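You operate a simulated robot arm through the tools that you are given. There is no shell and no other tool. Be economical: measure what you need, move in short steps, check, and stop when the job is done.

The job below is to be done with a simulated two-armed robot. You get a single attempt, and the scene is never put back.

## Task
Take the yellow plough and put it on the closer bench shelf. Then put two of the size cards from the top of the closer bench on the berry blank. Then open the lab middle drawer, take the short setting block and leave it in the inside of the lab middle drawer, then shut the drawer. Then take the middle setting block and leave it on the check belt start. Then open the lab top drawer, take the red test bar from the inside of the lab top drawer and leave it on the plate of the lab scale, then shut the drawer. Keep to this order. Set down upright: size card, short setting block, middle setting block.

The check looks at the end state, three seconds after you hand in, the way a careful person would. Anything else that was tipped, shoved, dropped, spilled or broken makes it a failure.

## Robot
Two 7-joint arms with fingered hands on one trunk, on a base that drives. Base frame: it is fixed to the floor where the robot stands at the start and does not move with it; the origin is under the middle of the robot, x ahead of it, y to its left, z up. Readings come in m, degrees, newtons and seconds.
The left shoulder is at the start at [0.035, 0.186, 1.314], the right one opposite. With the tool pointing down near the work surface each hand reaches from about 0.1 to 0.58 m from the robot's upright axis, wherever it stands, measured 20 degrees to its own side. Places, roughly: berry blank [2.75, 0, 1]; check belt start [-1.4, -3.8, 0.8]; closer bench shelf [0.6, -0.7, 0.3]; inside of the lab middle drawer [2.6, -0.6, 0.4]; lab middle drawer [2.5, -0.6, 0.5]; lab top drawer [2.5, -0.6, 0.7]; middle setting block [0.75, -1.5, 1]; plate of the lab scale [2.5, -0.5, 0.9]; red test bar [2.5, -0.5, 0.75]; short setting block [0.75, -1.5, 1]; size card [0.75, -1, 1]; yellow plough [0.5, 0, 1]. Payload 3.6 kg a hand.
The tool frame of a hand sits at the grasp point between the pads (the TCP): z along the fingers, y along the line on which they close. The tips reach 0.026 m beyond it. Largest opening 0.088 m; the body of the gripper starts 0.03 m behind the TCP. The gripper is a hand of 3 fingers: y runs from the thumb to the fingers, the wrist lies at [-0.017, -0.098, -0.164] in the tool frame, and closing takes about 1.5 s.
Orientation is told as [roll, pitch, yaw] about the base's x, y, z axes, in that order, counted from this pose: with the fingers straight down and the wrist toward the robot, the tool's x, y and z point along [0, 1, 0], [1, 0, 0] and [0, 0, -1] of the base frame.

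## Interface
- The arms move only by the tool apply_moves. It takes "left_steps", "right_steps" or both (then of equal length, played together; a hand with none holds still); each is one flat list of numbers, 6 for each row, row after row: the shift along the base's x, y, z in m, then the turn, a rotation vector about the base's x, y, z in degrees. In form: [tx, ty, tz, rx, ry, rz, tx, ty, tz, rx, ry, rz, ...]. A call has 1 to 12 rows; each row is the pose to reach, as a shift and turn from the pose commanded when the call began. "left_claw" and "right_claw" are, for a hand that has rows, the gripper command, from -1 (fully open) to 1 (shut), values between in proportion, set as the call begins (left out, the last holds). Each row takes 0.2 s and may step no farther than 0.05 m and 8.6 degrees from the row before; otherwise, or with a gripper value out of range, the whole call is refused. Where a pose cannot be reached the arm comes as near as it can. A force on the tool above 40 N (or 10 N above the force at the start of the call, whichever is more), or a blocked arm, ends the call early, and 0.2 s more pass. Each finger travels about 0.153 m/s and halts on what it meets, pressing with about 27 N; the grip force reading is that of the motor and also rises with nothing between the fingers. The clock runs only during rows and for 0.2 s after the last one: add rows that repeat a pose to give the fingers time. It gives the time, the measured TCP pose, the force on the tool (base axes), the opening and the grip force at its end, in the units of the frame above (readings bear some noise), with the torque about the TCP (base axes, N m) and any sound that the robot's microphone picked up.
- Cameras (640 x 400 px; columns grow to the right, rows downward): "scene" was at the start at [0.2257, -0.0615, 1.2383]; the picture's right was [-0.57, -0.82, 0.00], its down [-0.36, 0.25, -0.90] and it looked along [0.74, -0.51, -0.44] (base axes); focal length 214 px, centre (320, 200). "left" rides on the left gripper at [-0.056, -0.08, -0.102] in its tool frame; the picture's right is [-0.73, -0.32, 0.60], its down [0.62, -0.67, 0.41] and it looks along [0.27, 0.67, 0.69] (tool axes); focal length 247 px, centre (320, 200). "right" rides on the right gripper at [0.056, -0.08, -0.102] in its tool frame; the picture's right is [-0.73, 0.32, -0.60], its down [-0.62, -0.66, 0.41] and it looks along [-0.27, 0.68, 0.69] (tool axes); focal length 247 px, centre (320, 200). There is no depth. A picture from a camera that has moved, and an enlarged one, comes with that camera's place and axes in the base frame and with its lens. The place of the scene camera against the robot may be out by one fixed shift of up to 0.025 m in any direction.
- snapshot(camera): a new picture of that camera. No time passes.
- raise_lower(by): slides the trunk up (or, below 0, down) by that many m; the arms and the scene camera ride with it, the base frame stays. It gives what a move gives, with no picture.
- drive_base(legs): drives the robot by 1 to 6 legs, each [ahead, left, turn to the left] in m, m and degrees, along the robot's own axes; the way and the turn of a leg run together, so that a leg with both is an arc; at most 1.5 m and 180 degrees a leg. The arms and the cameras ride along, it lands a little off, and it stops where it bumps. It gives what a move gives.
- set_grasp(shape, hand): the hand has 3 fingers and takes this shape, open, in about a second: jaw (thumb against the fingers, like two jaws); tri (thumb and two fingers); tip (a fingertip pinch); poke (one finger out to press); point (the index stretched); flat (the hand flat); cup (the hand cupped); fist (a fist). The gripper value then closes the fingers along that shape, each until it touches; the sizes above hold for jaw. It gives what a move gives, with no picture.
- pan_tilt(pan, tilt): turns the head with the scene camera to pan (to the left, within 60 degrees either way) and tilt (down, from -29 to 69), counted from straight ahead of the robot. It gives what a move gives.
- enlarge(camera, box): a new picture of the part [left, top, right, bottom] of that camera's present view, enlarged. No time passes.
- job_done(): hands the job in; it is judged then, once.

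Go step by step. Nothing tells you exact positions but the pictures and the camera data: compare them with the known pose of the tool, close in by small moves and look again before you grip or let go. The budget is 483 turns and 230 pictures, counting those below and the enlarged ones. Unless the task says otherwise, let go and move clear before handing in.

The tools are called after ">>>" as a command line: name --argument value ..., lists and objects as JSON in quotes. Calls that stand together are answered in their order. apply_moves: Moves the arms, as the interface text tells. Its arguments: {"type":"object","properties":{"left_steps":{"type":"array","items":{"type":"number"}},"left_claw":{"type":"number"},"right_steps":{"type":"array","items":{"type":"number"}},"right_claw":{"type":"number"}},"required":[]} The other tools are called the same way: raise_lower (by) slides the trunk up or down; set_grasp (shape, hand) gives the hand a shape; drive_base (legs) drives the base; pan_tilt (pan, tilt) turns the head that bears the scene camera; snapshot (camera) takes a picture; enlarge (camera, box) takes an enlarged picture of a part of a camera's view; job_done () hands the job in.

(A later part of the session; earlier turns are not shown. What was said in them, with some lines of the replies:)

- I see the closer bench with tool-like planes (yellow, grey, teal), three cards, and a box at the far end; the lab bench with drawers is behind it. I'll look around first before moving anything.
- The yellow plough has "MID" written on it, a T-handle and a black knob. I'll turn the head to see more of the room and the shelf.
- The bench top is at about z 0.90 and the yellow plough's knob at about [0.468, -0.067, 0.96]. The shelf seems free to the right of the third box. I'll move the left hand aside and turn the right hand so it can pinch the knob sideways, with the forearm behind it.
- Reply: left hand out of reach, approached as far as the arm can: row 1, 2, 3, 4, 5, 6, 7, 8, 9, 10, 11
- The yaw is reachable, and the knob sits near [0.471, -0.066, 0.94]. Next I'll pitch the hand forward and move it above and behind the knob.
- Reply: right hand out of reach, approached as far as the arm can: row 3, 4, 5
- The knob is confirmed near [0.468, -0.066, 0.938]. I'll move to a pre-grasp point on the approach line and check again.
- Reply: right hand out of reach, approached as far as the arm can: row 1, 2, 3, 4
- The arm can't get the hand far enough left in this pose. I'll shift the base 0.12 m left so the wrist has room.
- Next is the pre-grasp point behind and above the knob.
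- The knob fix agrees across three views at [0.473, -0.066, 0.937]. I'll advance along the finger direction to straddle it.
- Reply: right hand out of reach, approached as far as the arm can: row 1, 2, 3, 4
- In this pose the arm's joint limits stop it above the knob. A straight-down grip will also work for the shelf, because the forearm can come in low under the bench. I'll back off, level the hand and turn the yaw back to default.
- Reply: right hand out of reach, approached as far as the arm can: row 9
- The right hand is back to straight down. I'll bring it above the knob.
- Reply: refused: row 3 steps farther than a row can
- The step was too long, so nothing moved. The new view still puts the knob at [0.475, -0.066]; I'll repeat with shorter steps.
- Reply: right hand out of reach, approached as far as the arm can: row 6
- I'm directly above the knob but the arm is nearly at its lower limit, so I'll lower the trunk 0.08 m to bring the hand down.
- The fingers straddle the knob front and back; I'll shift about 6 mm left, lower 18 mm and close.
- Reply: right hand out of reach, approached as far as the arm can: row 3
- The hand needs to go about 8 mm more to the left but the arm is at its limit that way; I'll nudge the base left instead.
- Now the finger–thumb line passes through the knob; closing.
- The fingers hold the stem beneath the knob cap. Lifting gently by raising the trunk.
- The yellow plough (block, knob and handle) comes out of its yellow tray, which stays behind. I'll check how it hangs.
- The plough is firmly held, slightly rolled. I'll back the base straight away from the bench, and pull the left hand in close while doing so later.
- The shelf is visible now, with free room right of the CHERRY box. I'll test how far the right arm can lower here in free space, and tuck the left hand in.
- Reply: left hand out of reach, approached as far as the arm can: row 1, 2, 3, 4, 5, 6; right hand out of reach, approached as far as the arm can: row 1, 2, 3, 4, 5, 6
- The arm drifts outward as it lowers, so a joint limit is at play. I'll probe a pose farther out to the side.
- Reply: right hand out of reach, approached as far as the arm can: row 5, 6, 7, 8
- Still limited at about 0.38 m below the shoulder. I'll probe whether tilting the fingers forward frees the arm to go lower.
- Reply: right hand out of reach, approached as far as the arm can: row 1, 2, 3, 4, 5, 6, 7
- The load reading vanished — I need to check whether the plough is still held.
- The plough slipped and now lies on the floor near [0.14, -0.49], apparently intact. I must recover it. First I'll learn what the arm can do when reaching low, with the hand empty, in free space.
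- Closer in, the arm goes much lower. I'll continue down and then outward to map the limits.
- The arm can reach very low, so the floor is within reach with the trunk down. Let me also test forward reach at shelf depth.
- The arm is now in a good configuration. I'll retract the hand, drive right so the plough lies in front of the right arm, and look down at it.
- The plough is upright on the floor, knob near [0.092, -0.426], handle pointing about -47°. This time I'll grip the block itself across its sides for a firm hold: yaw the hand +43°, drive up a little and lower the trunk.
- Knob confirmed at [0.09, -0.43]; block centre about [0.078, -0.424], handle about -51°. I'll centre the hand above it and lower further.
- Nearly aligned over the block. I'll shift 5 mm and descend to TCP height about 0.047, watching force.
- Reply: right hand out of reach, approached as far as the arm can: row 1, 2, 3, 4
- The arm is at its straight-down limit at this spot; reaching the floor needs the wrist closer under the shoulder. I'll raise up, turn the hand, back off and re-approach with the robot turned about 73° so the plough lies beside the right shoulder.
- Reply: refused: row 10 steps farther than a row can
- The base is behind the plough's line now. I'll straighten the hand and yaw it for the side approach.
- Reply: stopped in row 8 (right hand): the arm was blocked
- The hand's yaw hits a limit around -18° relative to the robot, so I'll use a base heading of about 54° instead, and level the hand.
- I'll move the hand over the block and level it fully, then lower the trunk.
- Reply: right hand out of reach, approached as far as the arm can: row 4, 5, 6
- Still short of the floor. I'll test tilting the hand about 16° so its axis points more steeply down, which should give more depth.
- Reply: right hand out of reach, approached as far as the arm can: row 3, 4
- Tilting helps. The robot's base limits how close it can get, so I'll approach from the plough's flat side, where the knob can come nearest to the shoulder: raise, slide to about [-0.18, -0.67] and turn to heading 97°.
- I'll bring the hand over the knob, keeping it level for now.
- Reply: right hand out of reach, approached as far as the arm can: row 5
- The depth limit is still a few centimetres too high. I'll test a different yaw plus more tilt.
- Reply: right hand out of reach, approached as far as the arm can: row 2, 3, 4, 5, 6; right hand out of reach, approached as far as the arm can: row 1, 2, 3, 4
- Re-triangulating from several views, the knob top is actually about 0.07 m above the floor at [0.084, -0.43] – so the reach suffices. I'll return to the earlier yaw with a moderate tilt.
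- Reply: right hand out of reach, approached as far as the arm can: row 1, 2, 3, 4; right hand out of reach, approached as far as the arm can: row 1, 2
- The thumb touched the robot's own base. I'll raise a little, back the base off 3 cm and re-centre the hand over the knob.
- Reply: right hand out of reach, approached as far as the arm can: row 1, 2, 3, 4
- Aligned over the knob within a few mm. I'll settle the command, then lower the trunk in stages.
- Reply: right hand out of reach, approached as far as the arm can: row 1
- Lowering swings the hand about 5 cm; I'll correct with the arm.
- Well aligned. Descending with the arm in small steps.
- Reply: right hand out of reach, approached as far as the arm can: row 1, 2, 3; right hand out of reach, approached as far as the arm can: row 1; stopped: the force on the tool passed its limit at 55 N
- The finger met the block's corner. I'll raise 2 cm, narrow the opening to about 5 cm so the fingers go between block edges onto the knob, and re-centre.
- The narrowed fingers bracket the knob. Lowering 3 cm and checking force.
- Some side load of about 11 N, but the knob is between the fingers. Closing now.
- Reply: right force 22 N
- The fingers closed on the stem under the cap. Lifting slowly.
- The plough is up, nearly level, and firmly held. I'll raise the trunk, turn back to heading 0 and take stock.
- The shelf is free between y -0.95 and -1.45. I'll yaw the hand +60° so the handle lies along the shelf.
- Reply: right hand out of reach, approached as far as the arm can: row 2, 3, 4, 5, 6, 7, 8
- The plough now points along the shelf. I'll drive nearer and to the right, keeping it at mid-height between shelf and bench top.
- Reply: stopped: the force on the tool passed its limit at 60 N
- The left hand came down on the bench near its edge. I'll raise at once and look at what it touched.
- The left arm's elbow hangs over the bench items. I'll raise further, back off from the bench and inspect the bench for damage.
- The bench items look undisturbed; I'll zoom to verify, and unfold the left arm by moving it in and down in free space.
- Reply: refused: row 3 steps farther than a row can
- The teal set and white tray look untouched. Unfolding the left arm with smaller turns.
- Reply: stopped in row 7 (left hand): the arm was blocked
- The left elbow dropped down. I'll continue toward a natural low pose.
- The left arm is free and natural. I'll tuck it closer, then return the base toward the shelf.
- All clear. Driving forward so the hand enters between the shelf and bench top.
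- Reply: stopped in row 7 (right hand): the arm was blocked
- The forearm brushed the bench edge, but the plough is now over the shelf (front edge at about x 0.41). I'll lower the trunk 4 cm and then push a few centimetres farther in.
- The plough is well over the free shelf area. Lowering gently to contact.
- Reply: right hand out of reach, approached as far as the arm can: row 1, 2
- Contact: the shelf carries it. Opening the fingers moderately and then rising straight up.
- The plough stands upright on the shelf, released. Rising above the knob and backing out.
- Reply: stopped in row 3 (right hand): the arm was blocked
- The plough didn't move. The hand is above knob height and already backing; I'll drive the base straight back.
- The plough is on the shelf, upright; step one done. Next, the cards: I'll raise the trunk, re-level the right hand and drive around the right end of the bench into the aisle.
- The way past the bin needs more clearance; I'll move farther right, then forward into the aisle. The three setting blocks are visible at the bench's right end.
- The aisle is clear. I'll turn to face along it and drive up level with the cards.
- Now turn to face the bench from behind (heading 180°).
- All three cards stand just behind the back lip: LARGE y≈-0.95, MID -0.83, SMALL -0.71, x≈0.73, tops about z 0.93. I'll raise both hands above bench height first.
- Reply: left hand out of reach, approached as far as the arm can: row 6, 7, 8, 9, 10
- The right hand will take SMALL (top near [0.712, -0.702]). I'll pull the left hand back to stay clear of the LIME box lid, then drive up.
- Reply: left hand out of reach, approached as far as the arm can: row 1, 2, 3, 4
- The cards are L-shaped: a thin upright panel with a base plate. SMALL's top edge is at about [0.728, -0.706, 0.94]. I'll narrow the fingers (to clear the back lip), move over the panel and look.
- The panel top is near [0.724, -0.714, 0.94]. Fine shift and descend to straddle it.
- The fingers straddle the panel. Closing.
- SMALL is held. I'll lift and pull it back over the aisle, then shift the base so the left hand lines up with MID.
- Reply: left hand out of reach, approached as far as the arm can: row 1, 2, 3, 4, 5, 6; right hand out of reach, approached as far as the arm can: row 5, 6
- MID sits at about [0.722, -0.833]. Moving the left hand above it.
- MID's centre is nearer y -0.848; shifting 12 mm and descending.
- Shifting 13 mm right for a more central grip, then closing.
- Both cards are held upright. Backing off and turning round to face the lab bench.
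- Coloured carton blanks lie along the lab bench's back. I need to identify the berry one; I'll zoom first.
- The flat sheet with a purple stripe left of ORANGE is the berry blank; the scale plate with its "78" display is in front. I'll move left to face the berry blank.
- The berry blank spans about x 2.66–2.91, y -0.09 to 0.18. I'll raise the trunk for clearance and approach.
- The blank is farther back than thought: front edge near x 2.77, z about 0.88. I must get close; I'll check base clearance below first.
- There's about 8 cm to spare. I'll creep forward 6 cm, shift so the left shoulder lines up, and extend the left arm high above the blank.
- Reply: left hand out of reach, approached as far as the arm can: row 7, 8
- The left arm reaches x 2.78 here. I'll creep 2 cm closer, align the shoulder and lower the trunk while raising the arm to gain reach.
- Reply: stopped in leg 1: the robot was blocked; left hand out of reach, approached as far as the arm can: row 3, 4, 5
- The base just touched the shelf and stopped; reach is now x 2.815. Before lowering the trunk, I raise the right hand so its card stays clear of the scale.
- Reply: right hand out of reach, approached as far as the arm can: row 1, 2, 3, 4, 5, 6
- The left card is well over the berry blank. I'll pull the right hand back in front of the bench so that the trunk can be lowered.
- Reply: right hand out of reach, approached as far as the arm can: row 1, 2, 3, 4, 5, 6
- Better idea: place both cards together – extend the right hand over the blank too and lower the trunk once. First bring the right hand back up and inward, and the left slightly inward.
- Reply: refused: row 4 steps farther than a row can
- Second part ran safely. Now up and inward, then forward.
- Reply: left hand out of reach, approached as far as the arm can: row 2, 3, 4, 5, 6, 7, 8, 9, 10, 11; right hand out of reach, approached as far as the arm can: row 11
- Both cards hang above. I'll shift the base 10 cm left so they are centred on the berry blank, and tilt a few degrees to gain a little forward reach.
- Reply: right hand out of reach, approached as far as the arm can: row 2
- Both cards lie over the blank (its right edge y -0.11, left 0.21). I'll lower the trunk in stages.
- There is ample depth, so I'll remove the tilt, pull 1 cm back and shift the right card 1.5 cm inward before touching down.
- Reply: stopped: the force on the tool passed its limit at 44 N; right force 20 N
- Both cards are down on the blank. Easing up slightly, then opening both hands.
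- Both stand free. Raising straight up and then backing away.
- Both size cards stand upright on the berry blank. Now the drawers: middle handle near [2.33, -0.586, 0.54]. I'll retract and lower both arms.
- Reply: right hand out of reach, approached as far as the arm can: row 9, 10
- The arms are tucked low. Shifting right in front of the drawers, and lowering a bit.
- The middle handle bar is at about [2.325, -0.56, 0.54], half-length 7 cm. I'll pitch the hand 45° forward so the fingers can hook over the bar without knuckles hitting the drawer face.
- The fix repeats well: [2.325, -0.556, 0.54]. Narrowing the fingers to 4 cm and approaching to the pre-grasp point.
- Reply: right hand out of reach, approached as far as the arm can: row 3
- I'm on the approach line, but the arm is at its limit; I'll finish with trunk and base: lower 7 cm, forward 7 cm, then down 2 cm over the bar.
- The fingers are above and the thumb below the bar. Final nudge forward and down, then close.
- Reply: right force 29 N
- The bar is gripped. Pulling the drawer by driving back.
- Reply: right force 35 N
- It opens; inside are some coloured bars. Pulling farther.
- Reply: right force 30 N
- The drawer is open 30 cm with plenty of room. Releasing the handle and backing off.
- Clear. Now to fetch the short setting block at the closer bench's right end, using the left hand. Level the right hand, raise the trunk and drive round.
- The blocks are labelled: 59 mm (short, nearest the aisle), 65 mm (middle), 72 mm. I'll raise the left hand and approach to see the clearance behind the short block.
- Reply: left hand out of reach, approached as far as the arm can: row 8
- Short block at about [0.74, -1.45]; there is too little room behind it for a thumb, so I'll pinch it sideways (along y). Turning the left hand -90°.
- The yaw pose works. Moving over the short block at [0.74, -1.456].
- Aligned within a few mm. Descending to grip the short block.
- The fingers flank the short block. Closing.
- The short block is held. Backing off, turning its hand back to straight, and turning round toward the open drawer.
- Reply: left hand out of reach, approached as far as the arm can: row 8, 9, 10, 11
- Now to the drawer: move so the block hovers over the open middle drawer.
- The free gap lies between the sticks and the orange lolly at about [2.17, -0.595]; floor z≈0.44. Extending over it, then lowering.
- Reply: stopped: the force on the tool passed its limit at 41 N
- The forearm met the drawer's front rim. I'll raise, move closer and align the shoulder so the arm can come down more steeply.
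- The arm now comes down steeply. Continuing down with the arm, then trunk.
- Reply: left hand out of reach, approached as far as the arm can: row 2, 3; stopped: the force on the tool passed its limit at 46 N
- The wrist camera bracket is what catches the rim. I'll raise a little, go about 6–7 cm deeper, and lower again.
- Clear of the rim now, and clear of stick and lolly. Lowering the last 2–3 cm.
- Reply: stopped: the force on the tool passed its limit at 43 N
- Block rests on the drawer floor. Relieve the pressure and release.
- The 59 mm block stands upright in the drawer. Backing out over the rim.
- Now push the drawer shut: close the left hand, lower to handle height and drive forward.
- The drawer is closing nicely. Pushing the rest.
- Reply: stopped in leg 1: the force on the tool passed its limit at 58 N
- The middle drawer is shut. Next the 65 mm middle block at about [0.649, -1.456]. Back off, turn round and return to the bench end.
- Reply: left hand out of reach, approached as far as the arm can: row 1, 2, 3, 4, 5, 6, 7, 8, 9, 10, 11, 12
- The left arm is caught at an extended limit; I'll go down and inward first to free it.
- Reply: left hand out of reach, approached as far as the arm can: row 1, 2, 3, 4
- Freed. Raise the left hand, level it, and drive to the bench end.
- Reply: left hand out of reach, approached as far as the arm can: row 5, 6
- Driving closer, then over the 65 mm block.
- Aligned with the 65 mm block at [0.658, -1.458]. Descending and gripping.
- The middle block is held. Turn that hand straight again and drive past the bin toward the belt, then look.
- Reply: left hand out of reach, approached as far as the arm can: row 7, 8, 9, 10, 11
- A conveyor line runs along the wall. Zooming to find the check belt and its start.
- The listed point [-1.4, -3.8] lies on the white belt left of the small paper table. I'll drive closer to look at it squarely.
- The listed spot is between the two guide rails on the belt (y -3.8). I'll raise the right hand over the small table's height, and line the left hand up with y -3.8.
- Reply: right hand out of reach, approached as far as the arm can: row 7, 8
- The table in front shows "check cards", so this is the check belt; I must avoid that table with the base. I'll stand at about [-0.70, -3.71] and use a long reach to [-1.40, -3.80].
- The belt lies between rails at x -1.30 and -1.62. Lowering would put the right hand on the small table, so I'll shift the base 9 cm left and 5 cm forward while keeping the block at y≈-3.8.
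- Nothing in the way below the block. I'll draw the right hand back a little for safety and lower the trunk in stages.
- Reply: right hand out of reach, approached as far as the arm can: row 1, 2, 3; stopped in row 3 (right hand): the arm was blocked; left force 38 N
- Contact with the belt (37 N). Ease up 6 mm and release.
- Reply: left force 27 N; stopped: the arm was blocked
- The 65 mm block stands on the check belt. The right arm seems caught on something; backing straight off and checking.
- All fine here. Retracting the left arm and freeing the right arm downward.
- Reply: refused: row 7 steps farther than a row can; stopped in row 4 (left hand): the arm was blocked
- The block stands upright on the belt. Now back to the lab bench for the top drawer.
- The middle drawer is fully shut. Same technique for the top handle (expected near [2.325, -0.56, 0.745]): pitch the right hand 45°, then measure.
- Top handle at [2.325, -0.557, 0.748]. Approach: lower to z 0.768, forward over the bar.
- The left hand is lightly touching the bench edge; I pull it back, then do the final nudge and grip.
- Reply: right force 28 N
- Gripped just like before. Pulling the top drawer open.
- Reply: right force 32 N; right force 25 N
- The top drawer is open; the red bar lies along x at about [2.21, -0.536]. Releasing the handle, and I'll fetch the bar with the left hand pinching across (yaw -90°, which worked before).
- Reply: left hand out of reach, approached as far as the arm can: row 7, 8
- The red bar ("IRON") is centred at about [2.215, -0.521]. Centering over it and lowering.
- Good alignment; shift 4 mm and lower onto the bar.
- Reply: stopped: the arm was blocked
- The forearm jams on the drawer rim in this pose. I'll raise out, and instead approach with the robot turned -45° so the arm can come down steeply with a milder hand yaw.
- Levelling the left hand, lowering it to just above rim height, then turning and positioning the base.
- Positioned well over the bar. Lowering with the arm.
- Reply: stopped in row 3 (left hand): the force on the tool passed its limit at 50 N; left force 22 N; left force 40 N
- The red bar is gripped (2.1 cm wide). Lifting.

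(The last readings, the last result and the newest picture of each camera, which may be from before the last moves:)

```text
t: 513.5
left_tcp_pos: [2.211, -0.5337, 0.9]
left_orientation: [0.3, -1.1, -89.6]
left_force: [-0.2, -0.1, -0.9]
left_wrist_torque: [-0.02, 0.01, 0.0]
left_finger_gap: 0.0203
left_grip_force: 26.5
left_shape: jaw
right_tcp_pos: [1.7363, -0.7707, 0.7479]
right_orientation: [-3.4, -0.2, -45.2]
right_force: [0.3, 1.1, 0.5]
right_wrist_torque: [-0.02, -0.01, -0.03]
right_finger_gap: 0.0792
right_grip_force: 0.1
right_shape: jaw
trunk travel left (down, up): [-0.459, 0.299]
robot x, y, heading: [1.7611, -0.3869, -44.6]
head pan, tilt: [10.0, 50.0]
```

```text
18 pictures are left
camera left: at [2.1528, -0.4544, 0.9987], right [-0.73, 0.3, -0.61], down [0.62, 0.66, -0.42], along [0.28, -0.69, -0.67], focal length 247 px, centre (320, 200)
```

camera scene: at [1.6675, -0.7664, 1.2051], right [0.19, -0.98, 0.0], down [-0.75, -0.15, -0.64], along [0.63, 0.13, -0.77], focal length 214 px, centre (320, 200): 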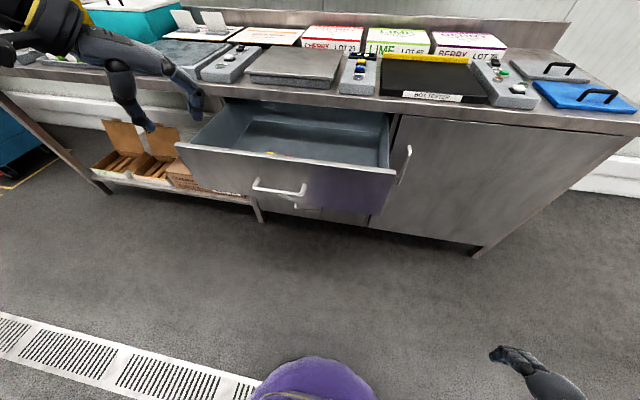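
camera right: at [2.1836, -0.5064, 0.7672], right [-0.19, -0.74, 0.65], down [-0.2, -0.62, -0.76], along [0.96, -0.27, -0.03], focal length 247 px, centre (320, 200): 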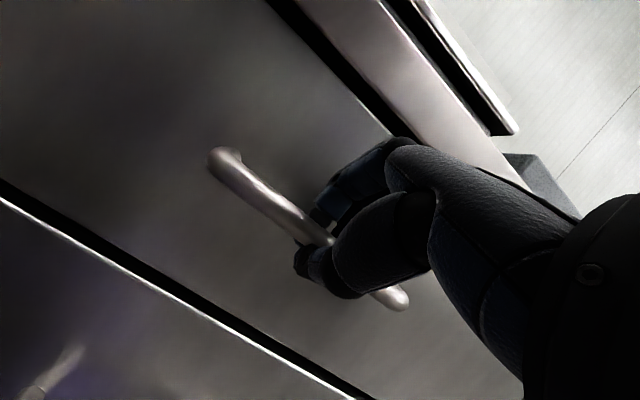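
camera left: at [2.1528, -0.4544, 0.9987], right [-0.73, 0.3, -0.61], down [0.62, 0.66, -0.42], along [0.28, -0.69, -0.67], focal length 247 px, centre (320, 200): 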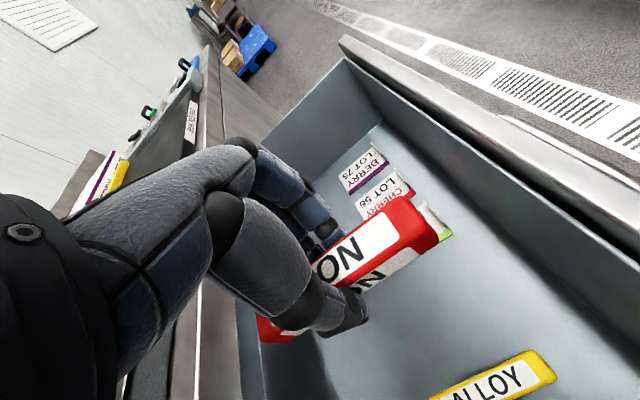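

The bar is secure. Raising it, backing off and turning to heading 0.

>>> apply_moves --left_steps '[0, 0, 0.04, 0, 0, 0, 0, 0, 0.08, 0, 0, 0, 0, 0, 0.12, 0, 0, 0, 0, 0, 0.16, 0, 0, 0]'

>>> drive_base --legs '[[-0.249, -0.246, 0], [0, 0, 44.6]]'

>>> apply_moves --left_steps '[0, 0, 0, 0, 0, 7.5, 0, 0, 0, 0, 0, 15, 0, 0, 0, 0, 0, 22.5, 0, 0, 0, 0, 0, 30, 0, 0, 0, 0, 0, 37.5, 0, 0, 0, 0, 0, 45]'

>>> pan_tilt --pan 10 --tilt 30

>>> snapshot --camera "scene"

```text
t: 514.5
left_tcp_pos: [2.2091, -0.5345, 1.0601]
left_orientation: [0.2, -1.0, -89.6]
left_force: [0.2, -0.3, 0.0]
left_wrist_torque: [-0.01, 0.02, 0.01]
left_finger_gap: 0.0201
left_grip_force: 26.9
left_shape: jaw
right_tcp_pos: [1.7367, -0.7706, 0.748]
right_orientation: [-3.4, -0.3, -45.4]
right_force: [0.1, -0.5, 0.7]
right_wrist_torque: [-0.03, 0.01, -0.02]
right_finger_gap: 0.0791
right_grip_force: 0.1
right_shape: jaw
trunk travel left (down, up): [-0.459, 0.299]
robot x, y, heading: [1.7604, -0.393, -44.4]
head pan, tilt: [10.0, 50.0]
```

```text
t: 518.8
left_tcp_pos: [1.8304, -0.1922, 1.0615]
left_orientation: [0.3, -1.0, -46.2]
left_force: [-0.3, -0.7, -1.4]
left_wrist_torque: [0.0, -0.02, -0.01]
left_finger_gap: 0.02
left_grip_force: 26.9
left_shape: jaw
right_tcp_pos: [1.6507, -0.6882, 0.7466]
right_orientation: [-3.5, -0.3, -1.8]
right_force: [0.2, 0.4, 0.0]
right_wrist_torque: [-0.02, 0.02, 0.04]
right_finger_gap: 0.0792
right_grip_force: 0.1
right_shape: jaw
trunk travel left (down, up): [-0.459, 0.299]
robot x, y, heading: [1.4074, -0.3952, -1.2]
head pan, tilt: [10.0, 50.0]
```

```text
t: 520.2
left_tcp_pos: [1.8307, -0.1926, 1.0607]
left_orientation: [0.3, -1.1, -1.0]
left_force: [-0.1, -0.5, -0.6]
left_wrist_torque: [0.01, -0.02, 0.0]
left_finger_gap: 0.0201
left_grip_force: 26.9
left_shape: jaw
right_tcp_pos: [1.65, -0.6884, 0.7481]
right_orientation: [-3.4, -0.4, -1.8]
right_force: [0.0, 0.6, -0.7]
right_wrist_torque: [-0.01, -0.03, 0.0]
right_finger_gap: 0.0791
right_grip_force: 0.1
right_shape: jaw
trunk travel left (down, up): [-0.459, 0.299]
robot x, y, heading: [1.4087, -0.3954, -1.2]
head pan, tilt: [10.0, 50.0]
```

```text
t: 521.0
left_tcp_pos: [1.8303, -0.1927, 1.06]
left_orientation: [0.4, -1.1, -1.2]
left_force: [0.3, -0.1, -1.0]
left_wrist_torque: [-0.04, 0.01, 0.0]
left_finger_gap: 0.0204
left_grip_force: 27.2
left_shape: jaw
right_tcp_pos: [1.6501, -0.6884, 0.7463]
right_orientation: [-3.3, -0.3, -1.7]
right_force: [-0.1, 0.2, 0.3]
right_wrist_torque: [0.03, 0.0, 0.02]
right_finger_gap: 0.0791
right_grip_force: 0.1
right_shape: jaw
trunk travel left (down, up): [-0.459, 0.299]
robot x, y, heading: [1.4055, -0.3943, -1.3]
head pan, tilt: [10.0, 30.0]
```

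```text
17 pictures are left
camera scene: at [1.6461, -0.3925, 1.2345], right [0.15, -0.99, 0.0], down [-0.49, -0.08, -0.87], along [0.86, 0.13, -0.5], focal length 214 px, centre (320, 200)
```

scene: 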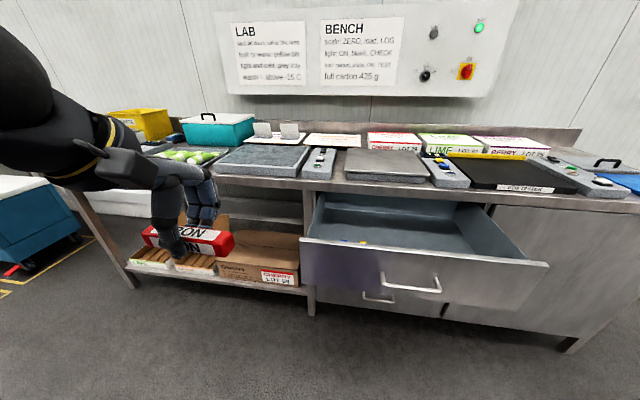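

Driving in front of the scale, then extending the left arm over its plate.

>>> drive_base --legs '[[0, -0.35, 1.2], [0.37, 0, 0]]'

>>> apply_moves --left_steps '[0.04, 0, 0.01, 0, 1, 0, 0.08, 0, 0.02, 0, 1, 0, 0.12, 0, 0.03, 0, 1, 0, 0.16, 0, 0.03, 0, 1, 0, 0.2, 0, 0.03, 0, 1, 0, 0.24, 0, 0.03, 0, 1, 0, 0.27, 0, 0.03, 0, 1, 0]'

>>> snapshot --camera "left"

>>> snapshot --camera "scene"

```text
t: 525.2
left_tcp_pos: [2.1966, -0.5287, 1.0604]
left_orientation: [0.3, -1.0, 0.1]
left_force: [0.3, 0.1, -1.3]
left_wrist_torque: [-0.01, 0.0, -0.02]
left_finger_gap: 0.0201
left_grip_force: 27.0
left_shape: jaw
right_tcp_pos: [2.0271, -1.0287, 0.7458]
right_orientation: [-3.4, -0.2, -0.5]
right_force: [0.1, -0.3, 0.1]
right_wrist_torque: [0.01, -0.02, -0.02]
right_finger_gap: 0.079
right_grip_force: 0.1
right_shape: jaw
trunk travel left (down, up): [-0.459, 0.299]
robot x, y, heading: [1.773, -0.7413, -0.1]
head pan, tilt: [10.0, 30.0]
```

```text
t: 526.9
left_tcp_pos: [2.4657, -0.5305, 1.0877]
left_orientation: [0.3, -0.1, 0.0]
left_force: [-0.3, -0.6, -0.6]
left_wrist_torque: [0.0, -0.01, 0.04]
left_finger_gap: 0.0202
left_grip_force: 26.3
left_shape: jaw
right_tcp_pos: [2.0254, -1.0285, 0.7462]
right_orientation: [-3.5, -0.3, -0.6]
right_force: [-0.2, -0.1, -0.1]
right_wrist_torque: [0.0, 0.01, 0.03]
right_finger_gap: 0.0789
right_grip_force: 0.1
right_shape: jaw
trunk travel left (down, up): [-0.459, 0.299]
robot x, y, heading: [1.7741, -0.7389, 0.1]
head pan, tilt: [10.0, 30.0]
```

```text
16 pictures are left
camera left: at [2.3856, -0.5882, 1.1894], right [-0.32, -0.73, -0.6], down [-0.67, 0.62, -0.41], along [0.68, 0.27, -0.68], focal length 247 px, centre (320, 200)
```

left: 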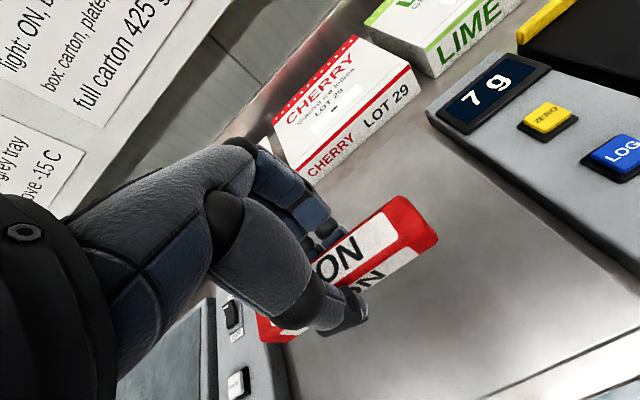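

```text
15 pictures are left
camera scene: at [2.0159, -0.7331, 1.2345], right [0.18, -0.98, 0.0], down [-0.49, -0.09, -0.87], along [0.85, 0.15, -0.5], focal length 214 px, centre (320, 200)
```

scene: 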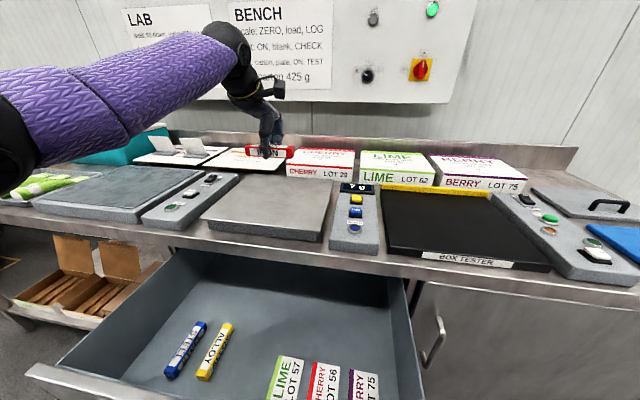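

The bar is above the plate. Lowering gently.

>>> raise_lower --by -0.07

>>> snapshot --camera "left"

```text
t: 527.9
left_tcp_pos: [2.465, -0.527, 1.0205]
left_orientation: [0.2, -0.1, 0.1]
left_force: [-0.3, 0.5, -0.8]
left_wrist_torque: [0.01, -0.01, 0.0]
left_finger_gap: 0.0201
left_grip_force: 26.7
left_shape: jaw
right_tcp_pos: [2.0257, -1.028, 0.678]
right_orientation: [-3.4, -0.3, -0.4]
right_force: [-0.5, 0.3, -0.7]
right_wrist_torque: [-0.01, 0.0, 0.0]
right_finger_gap: 0.0792
right_grip_force: 0.0
right_shape: jaw
trunk travel left (down, up): [-0.389, 0.369]
robot x, y, heading: [1.7757, -0.7411, 0.1]
head pan, tilt: [10.0, 30.0]
```

```text
14 pictures are left
camera left: at [2.385, -0.5863, 1.1213], right [-0.32, -0.73, -0.6], down [-0.67, 0.62, -0.41], along [0.68, 0.27, -0.68], focal length 247 px, centre (320, 200)
```

left: 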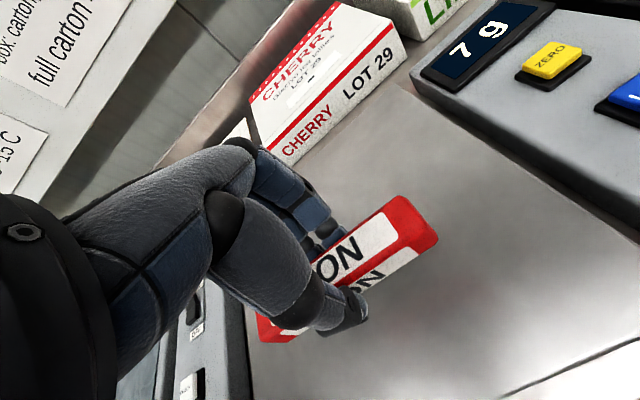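

>>> raise_lower --by -0.02

>>> apply_moves --left_steps '[0, 0, -0.006, 0, 0, 0, 0, 0, -0.012, 0, 0, 0]'

```text
t: 528.6
left_tcp_pos: [2.4645, -0.5277, 0.9996]
left_orientation: [0.3, 0.0, 0.1]
left_force: [0.8, 1.4, -0.3]
left_wrist_torque: [-0.02, 0.03, 0.02]
left_finger_gap: 0.0204
left_grip_force: 26.9
left_shape: jaw
right_tcp_pos: [2.0274, -1.027, 0.6559]
right_orientation: [-3.4, -0.3, -0.5]
right_force: [-0.4, -0.3, 0.0]
right_wrist_torque: [-0.02, 0.02, -0.01]
right_finger_gap: 0.0792
right_grip_force: 0.0
right_shape: jaw
trunk travel left (down, up): [-0.369, 0.389]
robot x, y, heading: [1.7765, -0.7388, -0.1]
head pan, tilt: [10.0, 30.0]
```

```text
t: 529.2
left_tcp_pos: [2.4652, -0.5273, 0.9877]
left_orientation: [0.3, -0.1, 0.1]
left_force: [-0.7, 0.3, 0.0]
left_wrist_torque: [-0.01, -0.02, 0.04]
left_finger_gap: 0.0205
left_grip_force: 27.2
left_shape: jaw
right_tcp_pos: [2.0257, -1.0285, 0.6568]
right_orientation: [-3.4, -0.3, -0.5]
right_force: [0.5, -0.2, 0.2]
right_wrist_torque: [0.06, 0.01, 0.03]
right_finger_gap: 0.0792
right_grip_force: 0.1
right_shape: jaw
trunk travel left (down, up): [-0.369, 0.389]
robot x, y, heading: [1.7747, -0.7402, -0.1]
head pan, tilt: [10.0, 30.0]
```

>>> apply_moves --left_steps '[0, 0, -0.006, 0, 0, 0, 0, 0, -0.012, 0, 0, 0]'

>>> snapshot --camera "left"

```text
t: 529.8
left_tcp_pos: [2.4653, -0.5278, 0.9759]
left_orientation: [0.3, 0.0, 0.0]
left_force: [0.0, 0.2, 0.1]
left_wrist_torque: [0.0, -0.01, -0.01]
left_finger_gap: 0.0202
left_grip_force: 27.0
left_shape: jaw
right_tcp_pos: [2.0261, -1.028, 0.6572]
right_orientation: [-3.4, -0.2, -0.4]
right_force: [0.1, 0.2, -0.2]
right_wrist_torque: [0.01, 0.0, 0.0]
right_finger_gap: 0.0791
right_grip_force: 0.1
right_shape: jaw
trunk travel left (down, up): [-0.369, 0.389]
robot x, y, heading: [1.7743, -0.7406, 0.1]
head pan, tilt: [10.0, 30.0]
```

```text
13 pictures are left
camera left: at [2.3849, -0.5867, 1.0763], right [-0.32, -0.73, -0.6], down [-0.67, 0.62, -0.41], along [0.68, 0.27, -0.69], focal length 247 px, centre (320, 200)
```

left: 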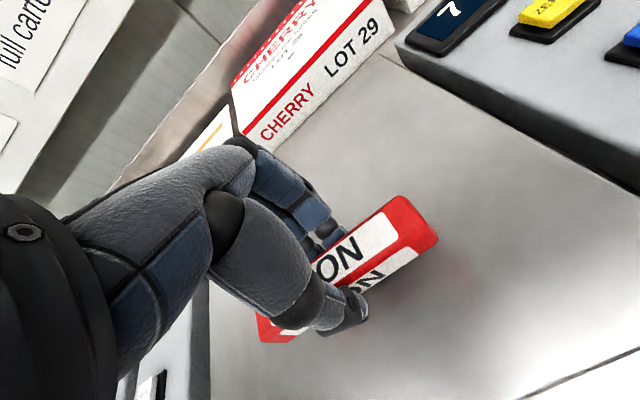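

>>> apply_moves --left_steps '[0, 0, -0.006, 0, 0, 0, 0, 0, -0.011, 0, 0, 0]'

>>> apply_moves --left_steps '[0, 0, -0.005, 0, 0, 0, 0, 0, -0.01, 0, 0, 0]'

```text
t: 530.4
left_tcp_pos: [2.466, -0.5279, 0.9655]
left_orientation: [0.2, 0.0, 0.1]
left_force: [-0.1, -0.1, -0.6]
left_wrist_torque: [0.02, 0.01, 0.03]
left_finger_gap: 0.0203
left_grip_force: 27.1
left_shape: jaw
right_tcp_pos: [2.0273, -1.028, 0.6569]
right_orientation: [-3.4, -0.3, -0.5]
right_force: [0.8, -1.1, -0.2]
right_wrist_torque: [0.01, -0.03, 0.0]
right_finger_gap: 0.079
right_grip_force: 0.0
right_shape: jaw
trunk travel left (down, up): [-0.369, 0.389]
robot x, y, heading: [1.7747, -0.7424, 0.3]
head pan, tilt: [10.0, 30.0]
```

```text
t: 531.0
left_tcp_pos: [2.4647, -0.5276, 0.9534]
left_orientation: [0.3, 0.1, 0.2]
left_force: [0.2, -0.3, -0.8]
left_wrist_torque: [-0.03, -0.03, 0.01]
left_finger_gap: 0.0202
left_grip_force: 26.8
left_shape: jaw
right_tcp_pos: [2.0265, -1.0283, 0.6579]
right_orientation: [-3.4, -0.3, -0.5]
right_force: [-0.3, 0.2, 1.1]
right_wrist_torque: [0.02, -0.01, 0.02]
right_finger_gap: 0.079
right_grip_force: 0.0
right_shape: jaw
trunk travel left (down, up): [-0.369, 0.389]
robot x, y, heading: [1.7755, -0.7381, -0.2]
head pan, tilt: [10.0, 30.0]
```

>>> apply_moves --left_steps '[0, 0, -0.005, 0, 0, 0, 0, 0, -0.01, 0, 0, 0]'

>>> apply_moves --left_steps '[0, 0, -0.005, 0, 0, 0, 0, 0, -0.01, 0, 0, 0]'

>>> snapshot --camera "left"

```text
t: 531.6
left_tcp_pos: [2.4667, -0.5284, 0.9502]
left_orientation: [0.2, -0.7, 0.1]
left_force: [-0.3, 1.2, 17.2]
left_wrist_torque: [-0.01, 0.78, -0.02]
left_finger_gap: 0.0204
left_grip_force: 27.2
left_shape: jaw
right_tcp_pos: [2.0268, -1.028, 0.6582]
right_orientation: [-3.5, -0.4, -0.5]
right_force: [-0.6, 0.2, -0.1]
right_wrist_torque: [0.0, 0.03, 0.01]
right_finger_gap: 0.0794
right_grip_force: 0.1
right_shape: jaw
trunk travel left (down, up): [-0.369, 0.389]
robot x, y, heading: [1.777, -0.7429, 0.1]
head pan, tilt: [10.0, 30.0]
```

```text
t: 532.1
left_tcp_pos: [2.4698, -0.5296, 0.9515]
left_orientation: [0.0, -1.8, 0.1]
left_force: [-1.8, -0.1, 13.8]
left_wrist_torque: [-0.07, 0.68, 0.02]
left_finger_gap: 0.0204
left_grip_force: 26.8
left_shape: jaw
right_tcp_pos: [2.0252, -1.0272, 0.6565]
right_orientation: [-3.5, -0.3, -0.5]
right_force: [0.4, 0.8, -0.2]
right_wrist_torque: [-0.02, 0.0, 0.01]
right_finger_gap: 0.0791
right_grip_force: 0.1
right_shape: jaw
trunk travel left (down, up): [-0.369, 0.389]
robot x, y, heading: [1.7783, -0.7379, 0.1]
head pan, tilt: [10.0, 30.0]
stopped in row 2 (left hand): the force on the tool passed its limit at 42 N (the readings are from after the stop); the commanded pose is now the measured one
```

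```text
12 pictures are left
camera left: at [2.3875, -0.5867, 1.0497], right [-0.3, -0.73, -0.61], down [-0.65, 0.62, -0.43], along [0.69, 0.27, -0.67], focal length 247 px, centre (320, 200)
```

left: 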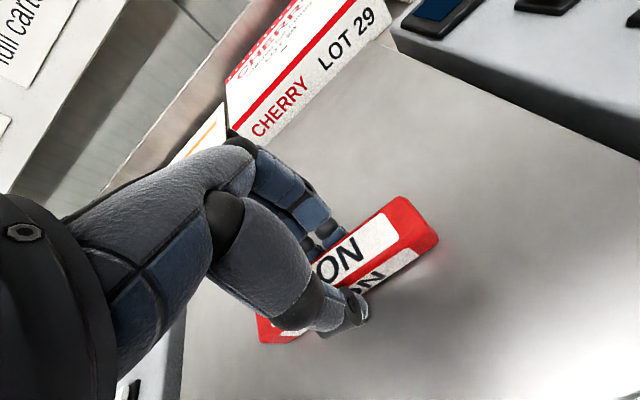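

Same contact situation as when gripping on the drawer floor, so the bar rests on the plate. Releasing.

>>> apply_moves --left_steps '[0, 0, 0, 0, 0, 0, 0, 0, 0, 0, 0, 0, 0, 0, 0, 0, 0, 0]' --left_claw -0.15

>>> raise_lower --by 0.12

>>> snapshot --camera "left"

```text
t: 533.0
left_tcp_pos: [2.4701, -0.5301, 0.9512]
left_orientation: [0.3, -1.7, 0.2]
left_force: [2.1, 1.0, 22.3]
left_wrist_torque: [-0.02, 0.68, 0.0]
left_finger_gap: 0.0481
left_grip_force: 0.1
left_shape: jaw
right_tcp_pos: [2.0251, -1.028, 0.6569]
right_orientation: [-3.3, -0.5, -0.4]
right_force: [0.0, 0.0, -0.2]
right_wrist_torque: [-0.01, 0.01, 0.01]
right_finger_gap: 0.0791
right_grip_force: 0.0
right_shape: jaw
trunk travel left (down, up): [-0.369, 0.389]
robot x, y, heading: [1.7723, -0.7409, 0.1]
head pan, tilt: [10.0, 30.0]
```

```text
t: 534.5
left_tcp_pos: [2.4701, -0.5296, 1.066]
left_orientation: [0.2, -1.1, 0.1]
left_force: [0.0, 0.0, 0.1]
left_wrist_torque: [0.01, 0.01, 0.01]
left_finger_gap: 0.0501
left_grip_force: 0.1
left_shape: jaw
right_tcp_pos: [2.0261, -1.0271, 0.7768]
right_orientation: [-3.4, -0.1, -0.5]
right_force: [-0.5, 0.2, 0.9]
right_wrist_torque: [-0.01, 0.0, 0.03]
right_finger_gap: 0.0792
right_grip_force: 0.0
right_shape: jaw
trunk travel left (down, up): [-0.489, 0.269]
robot x, y, heading: [1.7759, -0.7408, 0.2]
head pan, tilt: [10.0, 30.0]
```

```text
11 pictures are left
camera left: at [2.3873, -0.5864, 1.1659], right [-0.3, -0.73, -0.61], down [-0.66, 0.62, -0.42], along [0.69, 0.27, -0.67], focal length 247 px, centre (320, 200)
```

left: 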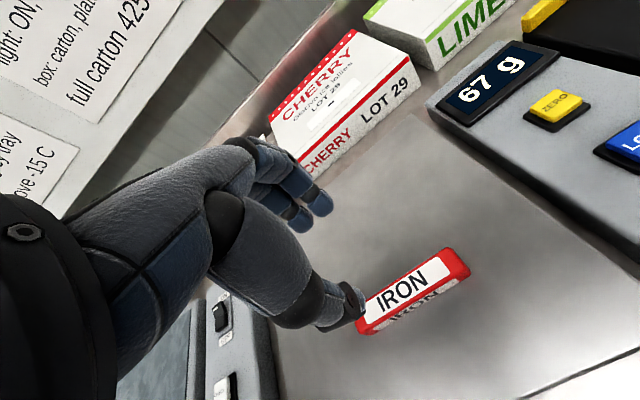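

The scale reads 67 g with the bar on it. Now back off, retract the left arm and close the right hand to push the drawer.

>>> drive_base --legs '[[-0.4, 0, 0]]'

>>> apply_moves --left_steps '[-0.04, 0.01, 0, 0, 0, 0, -0.08, 0.02, 0, 0, 0, 0, -0.12, 0.04, 0, 0, 0, 0, -0.16, 0.06, 0, 0, 0, 0, -0.2, 0.08, 0, 0, 0, 0, -0.24, 0.1, 0, 0, 0, 0, -0.28, 0.12, 0, 0, 0, 0, -0.32, 0.14, -0.02, 0, 0, 0, -0.35, 0.16, -0.04, 0, 0, 0, -0.37, 0.18, -0.07, 0, 0, 0, -0.37, 0.19, -0.11, 0, 0, 0, -0.37, 0.19, -0.15, 0, 0, 0]' --right_steps '[0, 0, 0, 0, 0, 0, 0, 0, 0, 3.4, 0, 0, 0, 0, 0, 3.4, 0, 0, 0, 0, 0, 3.4, 0, 0, 0, 0, 0, 3.4, 0, 0, 0, 0, 0, 3.4, 0, 0, 0, 0, 0, 3.4, 0, 0, 0, 0, 0, 3.4, 0, 0, 0, 0, 0, 3.4, 0, 0, 0, 0, 0, 3.4, 0, 0, 0, 0, 0, 3.4, 0, 0, 0, 0, 0, 3.4, 0, 0]' --right_claw 1

>>> apply_moves --left_steps '[0, 0, -0.04, 0, 0, 0, 0, 0, -0.08, 0, 0, 0, 0, 0, -0.12, 0, 0, 0, 0, 0, -0.16, 0, 0, 0]'

```text
t: 536.9
left_tcp_pos: [2.0716, -0.5331, 1.0676]
left_orientation: [0.1, -1.3, -0.1]
left_force: [0.0, 0.3, 0.9]
left_wrist_torque: [0.03, 0.0, 0.03]
left_finger_gap: 0.0505
left_grip_force: 0.1
left_shape: jaw
right_tcp_pos: [1.6257, -1.03, 0.7776]
right_orientation: [-3.4, -0.3, -0.8]
right_force: [-0.1, 0.0, 0.0]
right_wrist_torque: [0.01, 0.02, 0.02]
right_finger_gap: 0.0792
right_grip_force: 0.0
right_shape: jaw
trunk travel left (down, up): [-0.489, 0.269]
robot x, y, heading: [1.3784, -0.7382, -0.2]
head pan, tilt: [10.0, 30.0]
```

```text
t: 539.5
left_tcp_pos: [1.7027, -0.3429, 0.9173]
left_orientation: [0.1, -1.3, -0.1]
left_force: [0.0, -0.1, -0.1]
left_wrist_torque: [0.0, -0.01, -0.01]
left_finger_gap: 0.0505
left_grip_force: 0.0
left_shape: jaw
right_tcp_pos: [1.6261, -1.0294, 0.7771]
right_orientation: [0.0, -0.3, -0.7]
right_force: [0.0, 0.1, 0.5]
right_wrist_torque: [-0.02, -0.01, 0.01]
right_finger_gap: 0.0
right_grip_force: 27.2
right_shape: jaw
trunk travel left (down, up): [-0.489, 0.269]
robot x, y, heading: [1.3772, -0.7395, -0.2]
head pan, tilt: [10.0, 30.0]
```

```text
t: 540.5
left_tcp_pos: [1.7039, -0.3413, 0.7541]
left_orientation: [0.1, -1.2, -0.2]
left_force: [-0.3, 0.0, 0.0]
left_wrist_torque: [-0.01, -0.02, 0.0]
left_finger_gap: 0.0505
left_grip_force: 0.0
left_shape: jaw
right_tcp_pos: [1.6276, -1.0285, 0.7777]
right_orientation: [0.0, -0.2, -0.9]
right_force: [0.0, -0.3, 0.5]
right_wrist_torque: [-0.01, 0.03, 0.02]
right_finger_gap: 0.0
right_grip_force: 26.9
right_shape: jaw
trunk travel left (down, up): [-0.489, 0.269]
robot x, y, heading: [1.3776, -0.7427, 0.1]
head pan, tilt: [10.0, 30.0]
```

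Extending the right fist a little, aligning with the handle and pushing the drawer shut.

>>> apply_moves --right_steps '[0.04, 0, 0, 0, 0, 0, 0.08, 0, 0, 0, 0, 0, 0.12, 0, 0, 0, 0, 0, 0.15, 0, 0, 0, 0, 0]'

>>> raise_lower --by -0.048

>>> drive_base --legs '[[0, 0.465, 0], [0.2, 0, 0]]'

>>> pan_tilt --pan -15 --tilt 40

>>> snapshot --camera "scene"

```text
t: 541.5
left_tcp_pos: [1.7036, -0.3427, 0.7558]
left_orientation: [0.1, -1.2, -0.2]
left_force: [-0.5, -0.2, -0.9]
left_wrist_torque: [0.01, 0.0, 0.02]
left_finger_gap: 0.0505
left_grip_force: 0.0
left_shape: jaw
right_tcp_pos: [1.7758, -1.0298, 0.7777]
right_orientation: [0.1, -0.3, -0.8]
right_force: [0.3, -0.6, -0.3]
right_wrist_torque: [-0.01, 0.03, 0.05]
right_finger_gap: 0.0
right_grip_force: 26.6
right_shape: jaw
trunk travel left (down, up): [-0.489, 0.269]
robot x, y, heading: [1.3794, -0.7409, -0.1]
head pan, tilt: [10.0, 30.0]
```

```text
t: 542.4
left_tcp_pos: [1.7031, -0.3424, 0.7088]
left_orientation: [0.0, -1.2, -0.1]
left_force: [0.2, -0.1, 0.4]
left_wrist_torque: [0.02, -0.01, 0.02]
left_finger_gap: 0.0504
left_grip_force: 0.0
left_shape: jaw
right_tcp_pos: [1.7775, -1.029, 0.7281]
right_orientation: [0.0, -0.3, -0.9]
right_force: [-0.4, 0.0, -0.6]
right_wrist_torque: [0.0, -0.01, 0.02]
right_finger_gap: 0.0001
right_grip_force: 26.6
right_shape: jaw
trunk travel left (down, up): [-0.441, 0.317]
robot x, y, heading: [1.3753, -0.7388, 0.3]
head pan, tilt: [10.0, 30.0]
```

```text
t: 546.4
left_tcp_pos: [1.9092, 0.1166, 0.7077]
left_orientation: [0.0, -1.0, -0.6]
left_force: [1.0, 0.8, 0.5]
left_wrist_torque: [0.01, 0.0, -0.01]
left_finger_gap: 0.0505
left_grip_force: 0.0
left_shape: jaw
right_tcp_pos: [1.9772, -0.5701, 0.7285]
right_orientation: [0.1, -0.2, -1.2]
right_force: [0.1, -0.6, -0.4]
right_wrist_torque: [0.0, 0.04, -0.03]
right_finger_gap: 0.0
right_grip_force: 26.8
right_shape: jaw
trunk travel left (down, up): [-0.441, 0.317]
robot x, y, heading: [1.5798, -0.277, -0.5]
head pan, tilt: [10.0, 30.0]
```

```text
t: 547.3
left_tcp_pos: [1.9077, 0.1172, 0.7085]
left_orientation: [0.1, -1.2, -0.6]
left_force: [0.6, 0.3, -0.1]
left_wrist_torque: [0.02, -0.01, -0.03]
left_finger_gap: 0.0506
left_grip_force: 0.1
left_shape: jaw
right_tcp_pos: [1.9763, -0.5699, 0.7292]
right_orientation: [0.0, -0.1, -1.3]
right_force: [0.6, 0.3, -0.9]
right_wrist_torque: [0.0, -0.02, -0.01]
right_finger_gap: 0.0001
right_grip_force: 27.0
right_shape: jaw
trunk travel left (down, up): [-0.441, 0.317]
robot x, y, heading: [1.5811, -0.2798, -0.7]
head pan, tilt: [-15.0, 40.0]
```

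```text
10 pictures are left
camera scene: at [1.8136, -0.3116, 1.2004], right [-0.27, -0.96, 0.0], down [-0.62, 0.17, -0.77], along [0.74, -0.2, -0.64], focal length 214 px, centre (320, 200)
```

scene: 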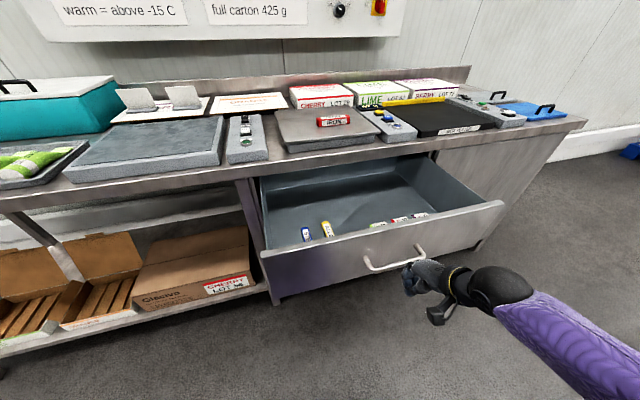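

Aligned with the handle. Pushing.

>>> drive_base --legs '[[0.2, 0, 0.6]]'

>>> drive_base --legs '[[0.09, 0, 0]]'

>>> snapshot --camera "scene"

```text
t: 548.9
left_tcp_pos: [2.1011, 0.1183, 0.7075]
left_orientation: [0.1, -1.1, 0.0]
left_force: [-0.7, 0.0, -0.2]
left_wrist_torque: [0.04, 0.02, 0.0]
left_finger_gap: 0.0501
left_grip_force: 0.1
left_shape: jaw
right_tcp_pos: [2.1784, -0.5684, 0.7278]
right_orientation: [-0.1, -0.2, -0.7]
right_force: [-0.5, -0.8, 0.0]
right_wrist_torque: [0.01, -0.01, -0.04]
right_finger_gap: 0.0
right_grip_force: 27.1
right_shape: jaw
trunk travel left (down, up): [-0.441, 0.317]
robot x, y, heading: [1.7769, -0.2809, -0.2]
head pan, tilt: [-15.0, 40.0]
```

```text
t: 550.0
left_tcp_pos: [2.1922, 0.1177, 0.7089]
left_orientation: [0.2, -1.1, -0.1]
left_force: [0.3, -0.1, -0.2]
left_wrist_torque: [-0.02, 0.03, -0.02]
left_finger_gap: 0.0504
left_grip_force: 0.1
left_shape: jaw
right_tcp_pos: [2.2669, -0.568, 0.7288]
right_orientation: [-0.1, -0.2, -0.7]
right_force: [-0.6, 0.0, -0.9]
right_wrist_torque: [0.0, -0.01, 0.03]
right_finger_gap: 0.0002
right_grip_force: 27.2
right_shape: jaw
trunk travel left (down, up): [-0.441, 0.317]
robot x, y, heading: [1.8674, -0.2792, 0.0]
head pan, tilt: [-15.0, 40.0]
```

```text
9 pictures are left
camera scene: at [2.1025, -0.3108, 1.2], right [-0.26, -0.97, 0.0], down [-0.62, 0.17, -0.77], along [0.74, -0.2, -0.64], focal length 214 px, centre (320, 200)
```

scene: 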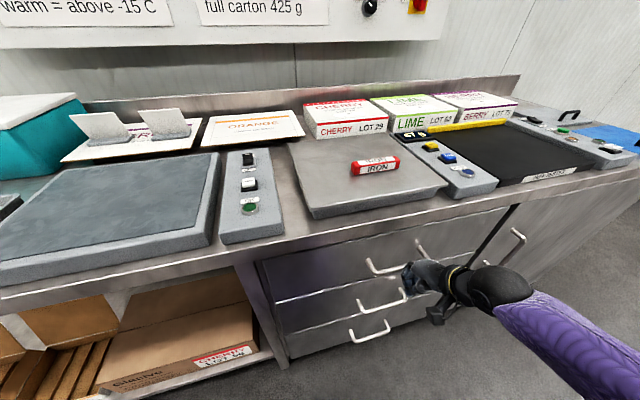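

Nearly closed; a final small push until it stops.

>>> drive_base --legs '[[0.035, 0, 0]]'

>>> enlarge --camera "scene" --box '[230, 180, 540, 370]'

```text
t: 550.8
left_tcp_pos: [2.2092, 0.1199, 0.7084]
left_orientation: [0.0, -1.1, -0.1]
left_force: [0.3, -0.3, -0.1]
left_wrist_torque: [0.0, 0.01, 0.01]
left_finger_gap: 0.0506
left_grip_force: 0.1
left_shape: jaw
right_tcp_pos: [2.2713, -0.5689, 0.7198]
right_orientation: [-0.2, 1.9, -0.7]
right_force: [-9.4, 1.0, 2.0]
right_wrist_torque: [-0.01, -0.27, 0.09]
right_finger_gap: 0.0002
right_grip_force: 27.6
right_shape: jaw
trunk travel left (down, up): [-0.441, 0.317]
robot x, y, heading: [1.8818, -0.2805, -0.1]
head pan, tilt: [-15.0, 40.0]
stopped in leg 1: the force on the tool passed its limit at 67 N (the readings are from after the stop); the commanded pose is now the measured one
```

```text
2.06 times, centred on (385, 275) of scene
camera zoom: at [2.1196, -0.3108, 1.2006], right [-0.26, -0.97, 0.0], down [-0.62, 0.17, -0.77], along [0.74, -0.2, -0.64], focal length 443 px, centre (186, 45)
```

zoom: 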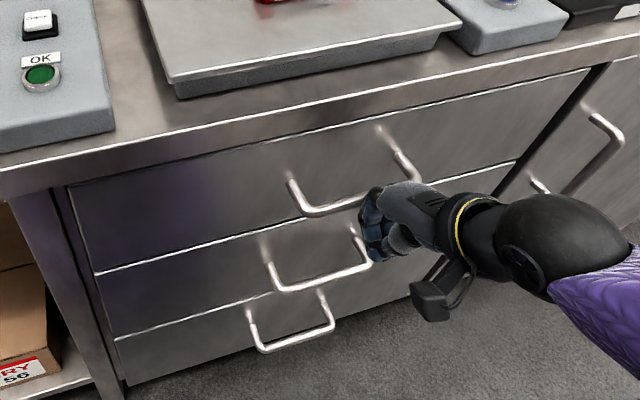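

Both drawers are flush and the red bar lies on the scale. Backing clear and taking a final look.

>>> drive_base --legs '[[-0.4, 0, 0]]'

>>> snapshot --camera "scene"

```text
t: 553.4
left_tcp_pos: [1.8007, 0.1196, 0.7093]
left_orientation: [0.0, -1.2, 0.3]
left_force: [0.7, -0.6, 0.1]
left_wrist_torque: [0.01, 0.0, -0.04]
left_finger_gap: 0.0504
left_grip_force: 0.0
left_shape: jaw
right_tcp_pos: [1.8673, -0.5681, 0.7223]
right_orientation: [-0.2, 1.5, -0.4]
right_force: [0.2, -0.2, -0.5]
right_wrist_torque: [0.01, 0.03, -0.01]
right_finger_gap: 0.0
right_grip_force: 26.9
right_shape: jaw
trunk travel left (down, up): [-0.441, 0.317]
robot x, y, heading: [1.4768, -0.2825, 0.3]
head pan, tilt: [-15.0, 40.0]
```

```text
7 pictures are left
camera scene: at [1.7121, -0.3101, 1.2006], right [-0.26, -0.97, 0.0], down [-0.62, 0.16, -0.77], along [0.74, -0.2, -0.64], focal length 214 px, centre (320, 200)
```

scene: 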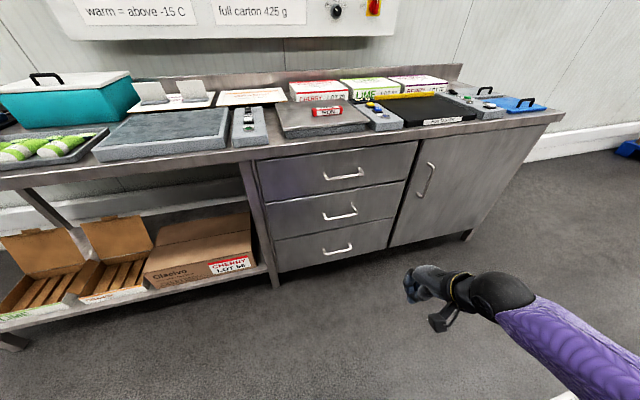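

Everything is in place: drawers shut, the red bar on the scale, the cards upright on the berry blank. Handing in.

>>> job_done

```text
The job is handed in.
```

I finished all five steps in order and handed in, but I dropped the yellow plough on the floor on the way.

- **Plough:** it slipped from the grip and fell while I was moving it to the shelf. I picked it up again and it now stands upright on the closer bench shelf. I saw no damage.
- **Size cards:** SMALL and MID stand upright on the berry blank.
- **Short block (59 mm):** it stood upright in the middle drawer when I last saw it, partway through closing. I did not open the drawer again to check.
- **Middle block (65 mm):** it stands upright on the belt between the guide rails, at about y −3.8. Nothing on the belt marks its start, so I used the position you listed.
- **Red test bar:** it lies on the scale plate and the display read 67 g. The top drawer is shut.

I also bumped a few things while working. The left hand pressed on the closer bench once, the base touched the lab bench's lower shelf, and the arm caught the drawer rims. I saw nothing moved or damaged afterwards.
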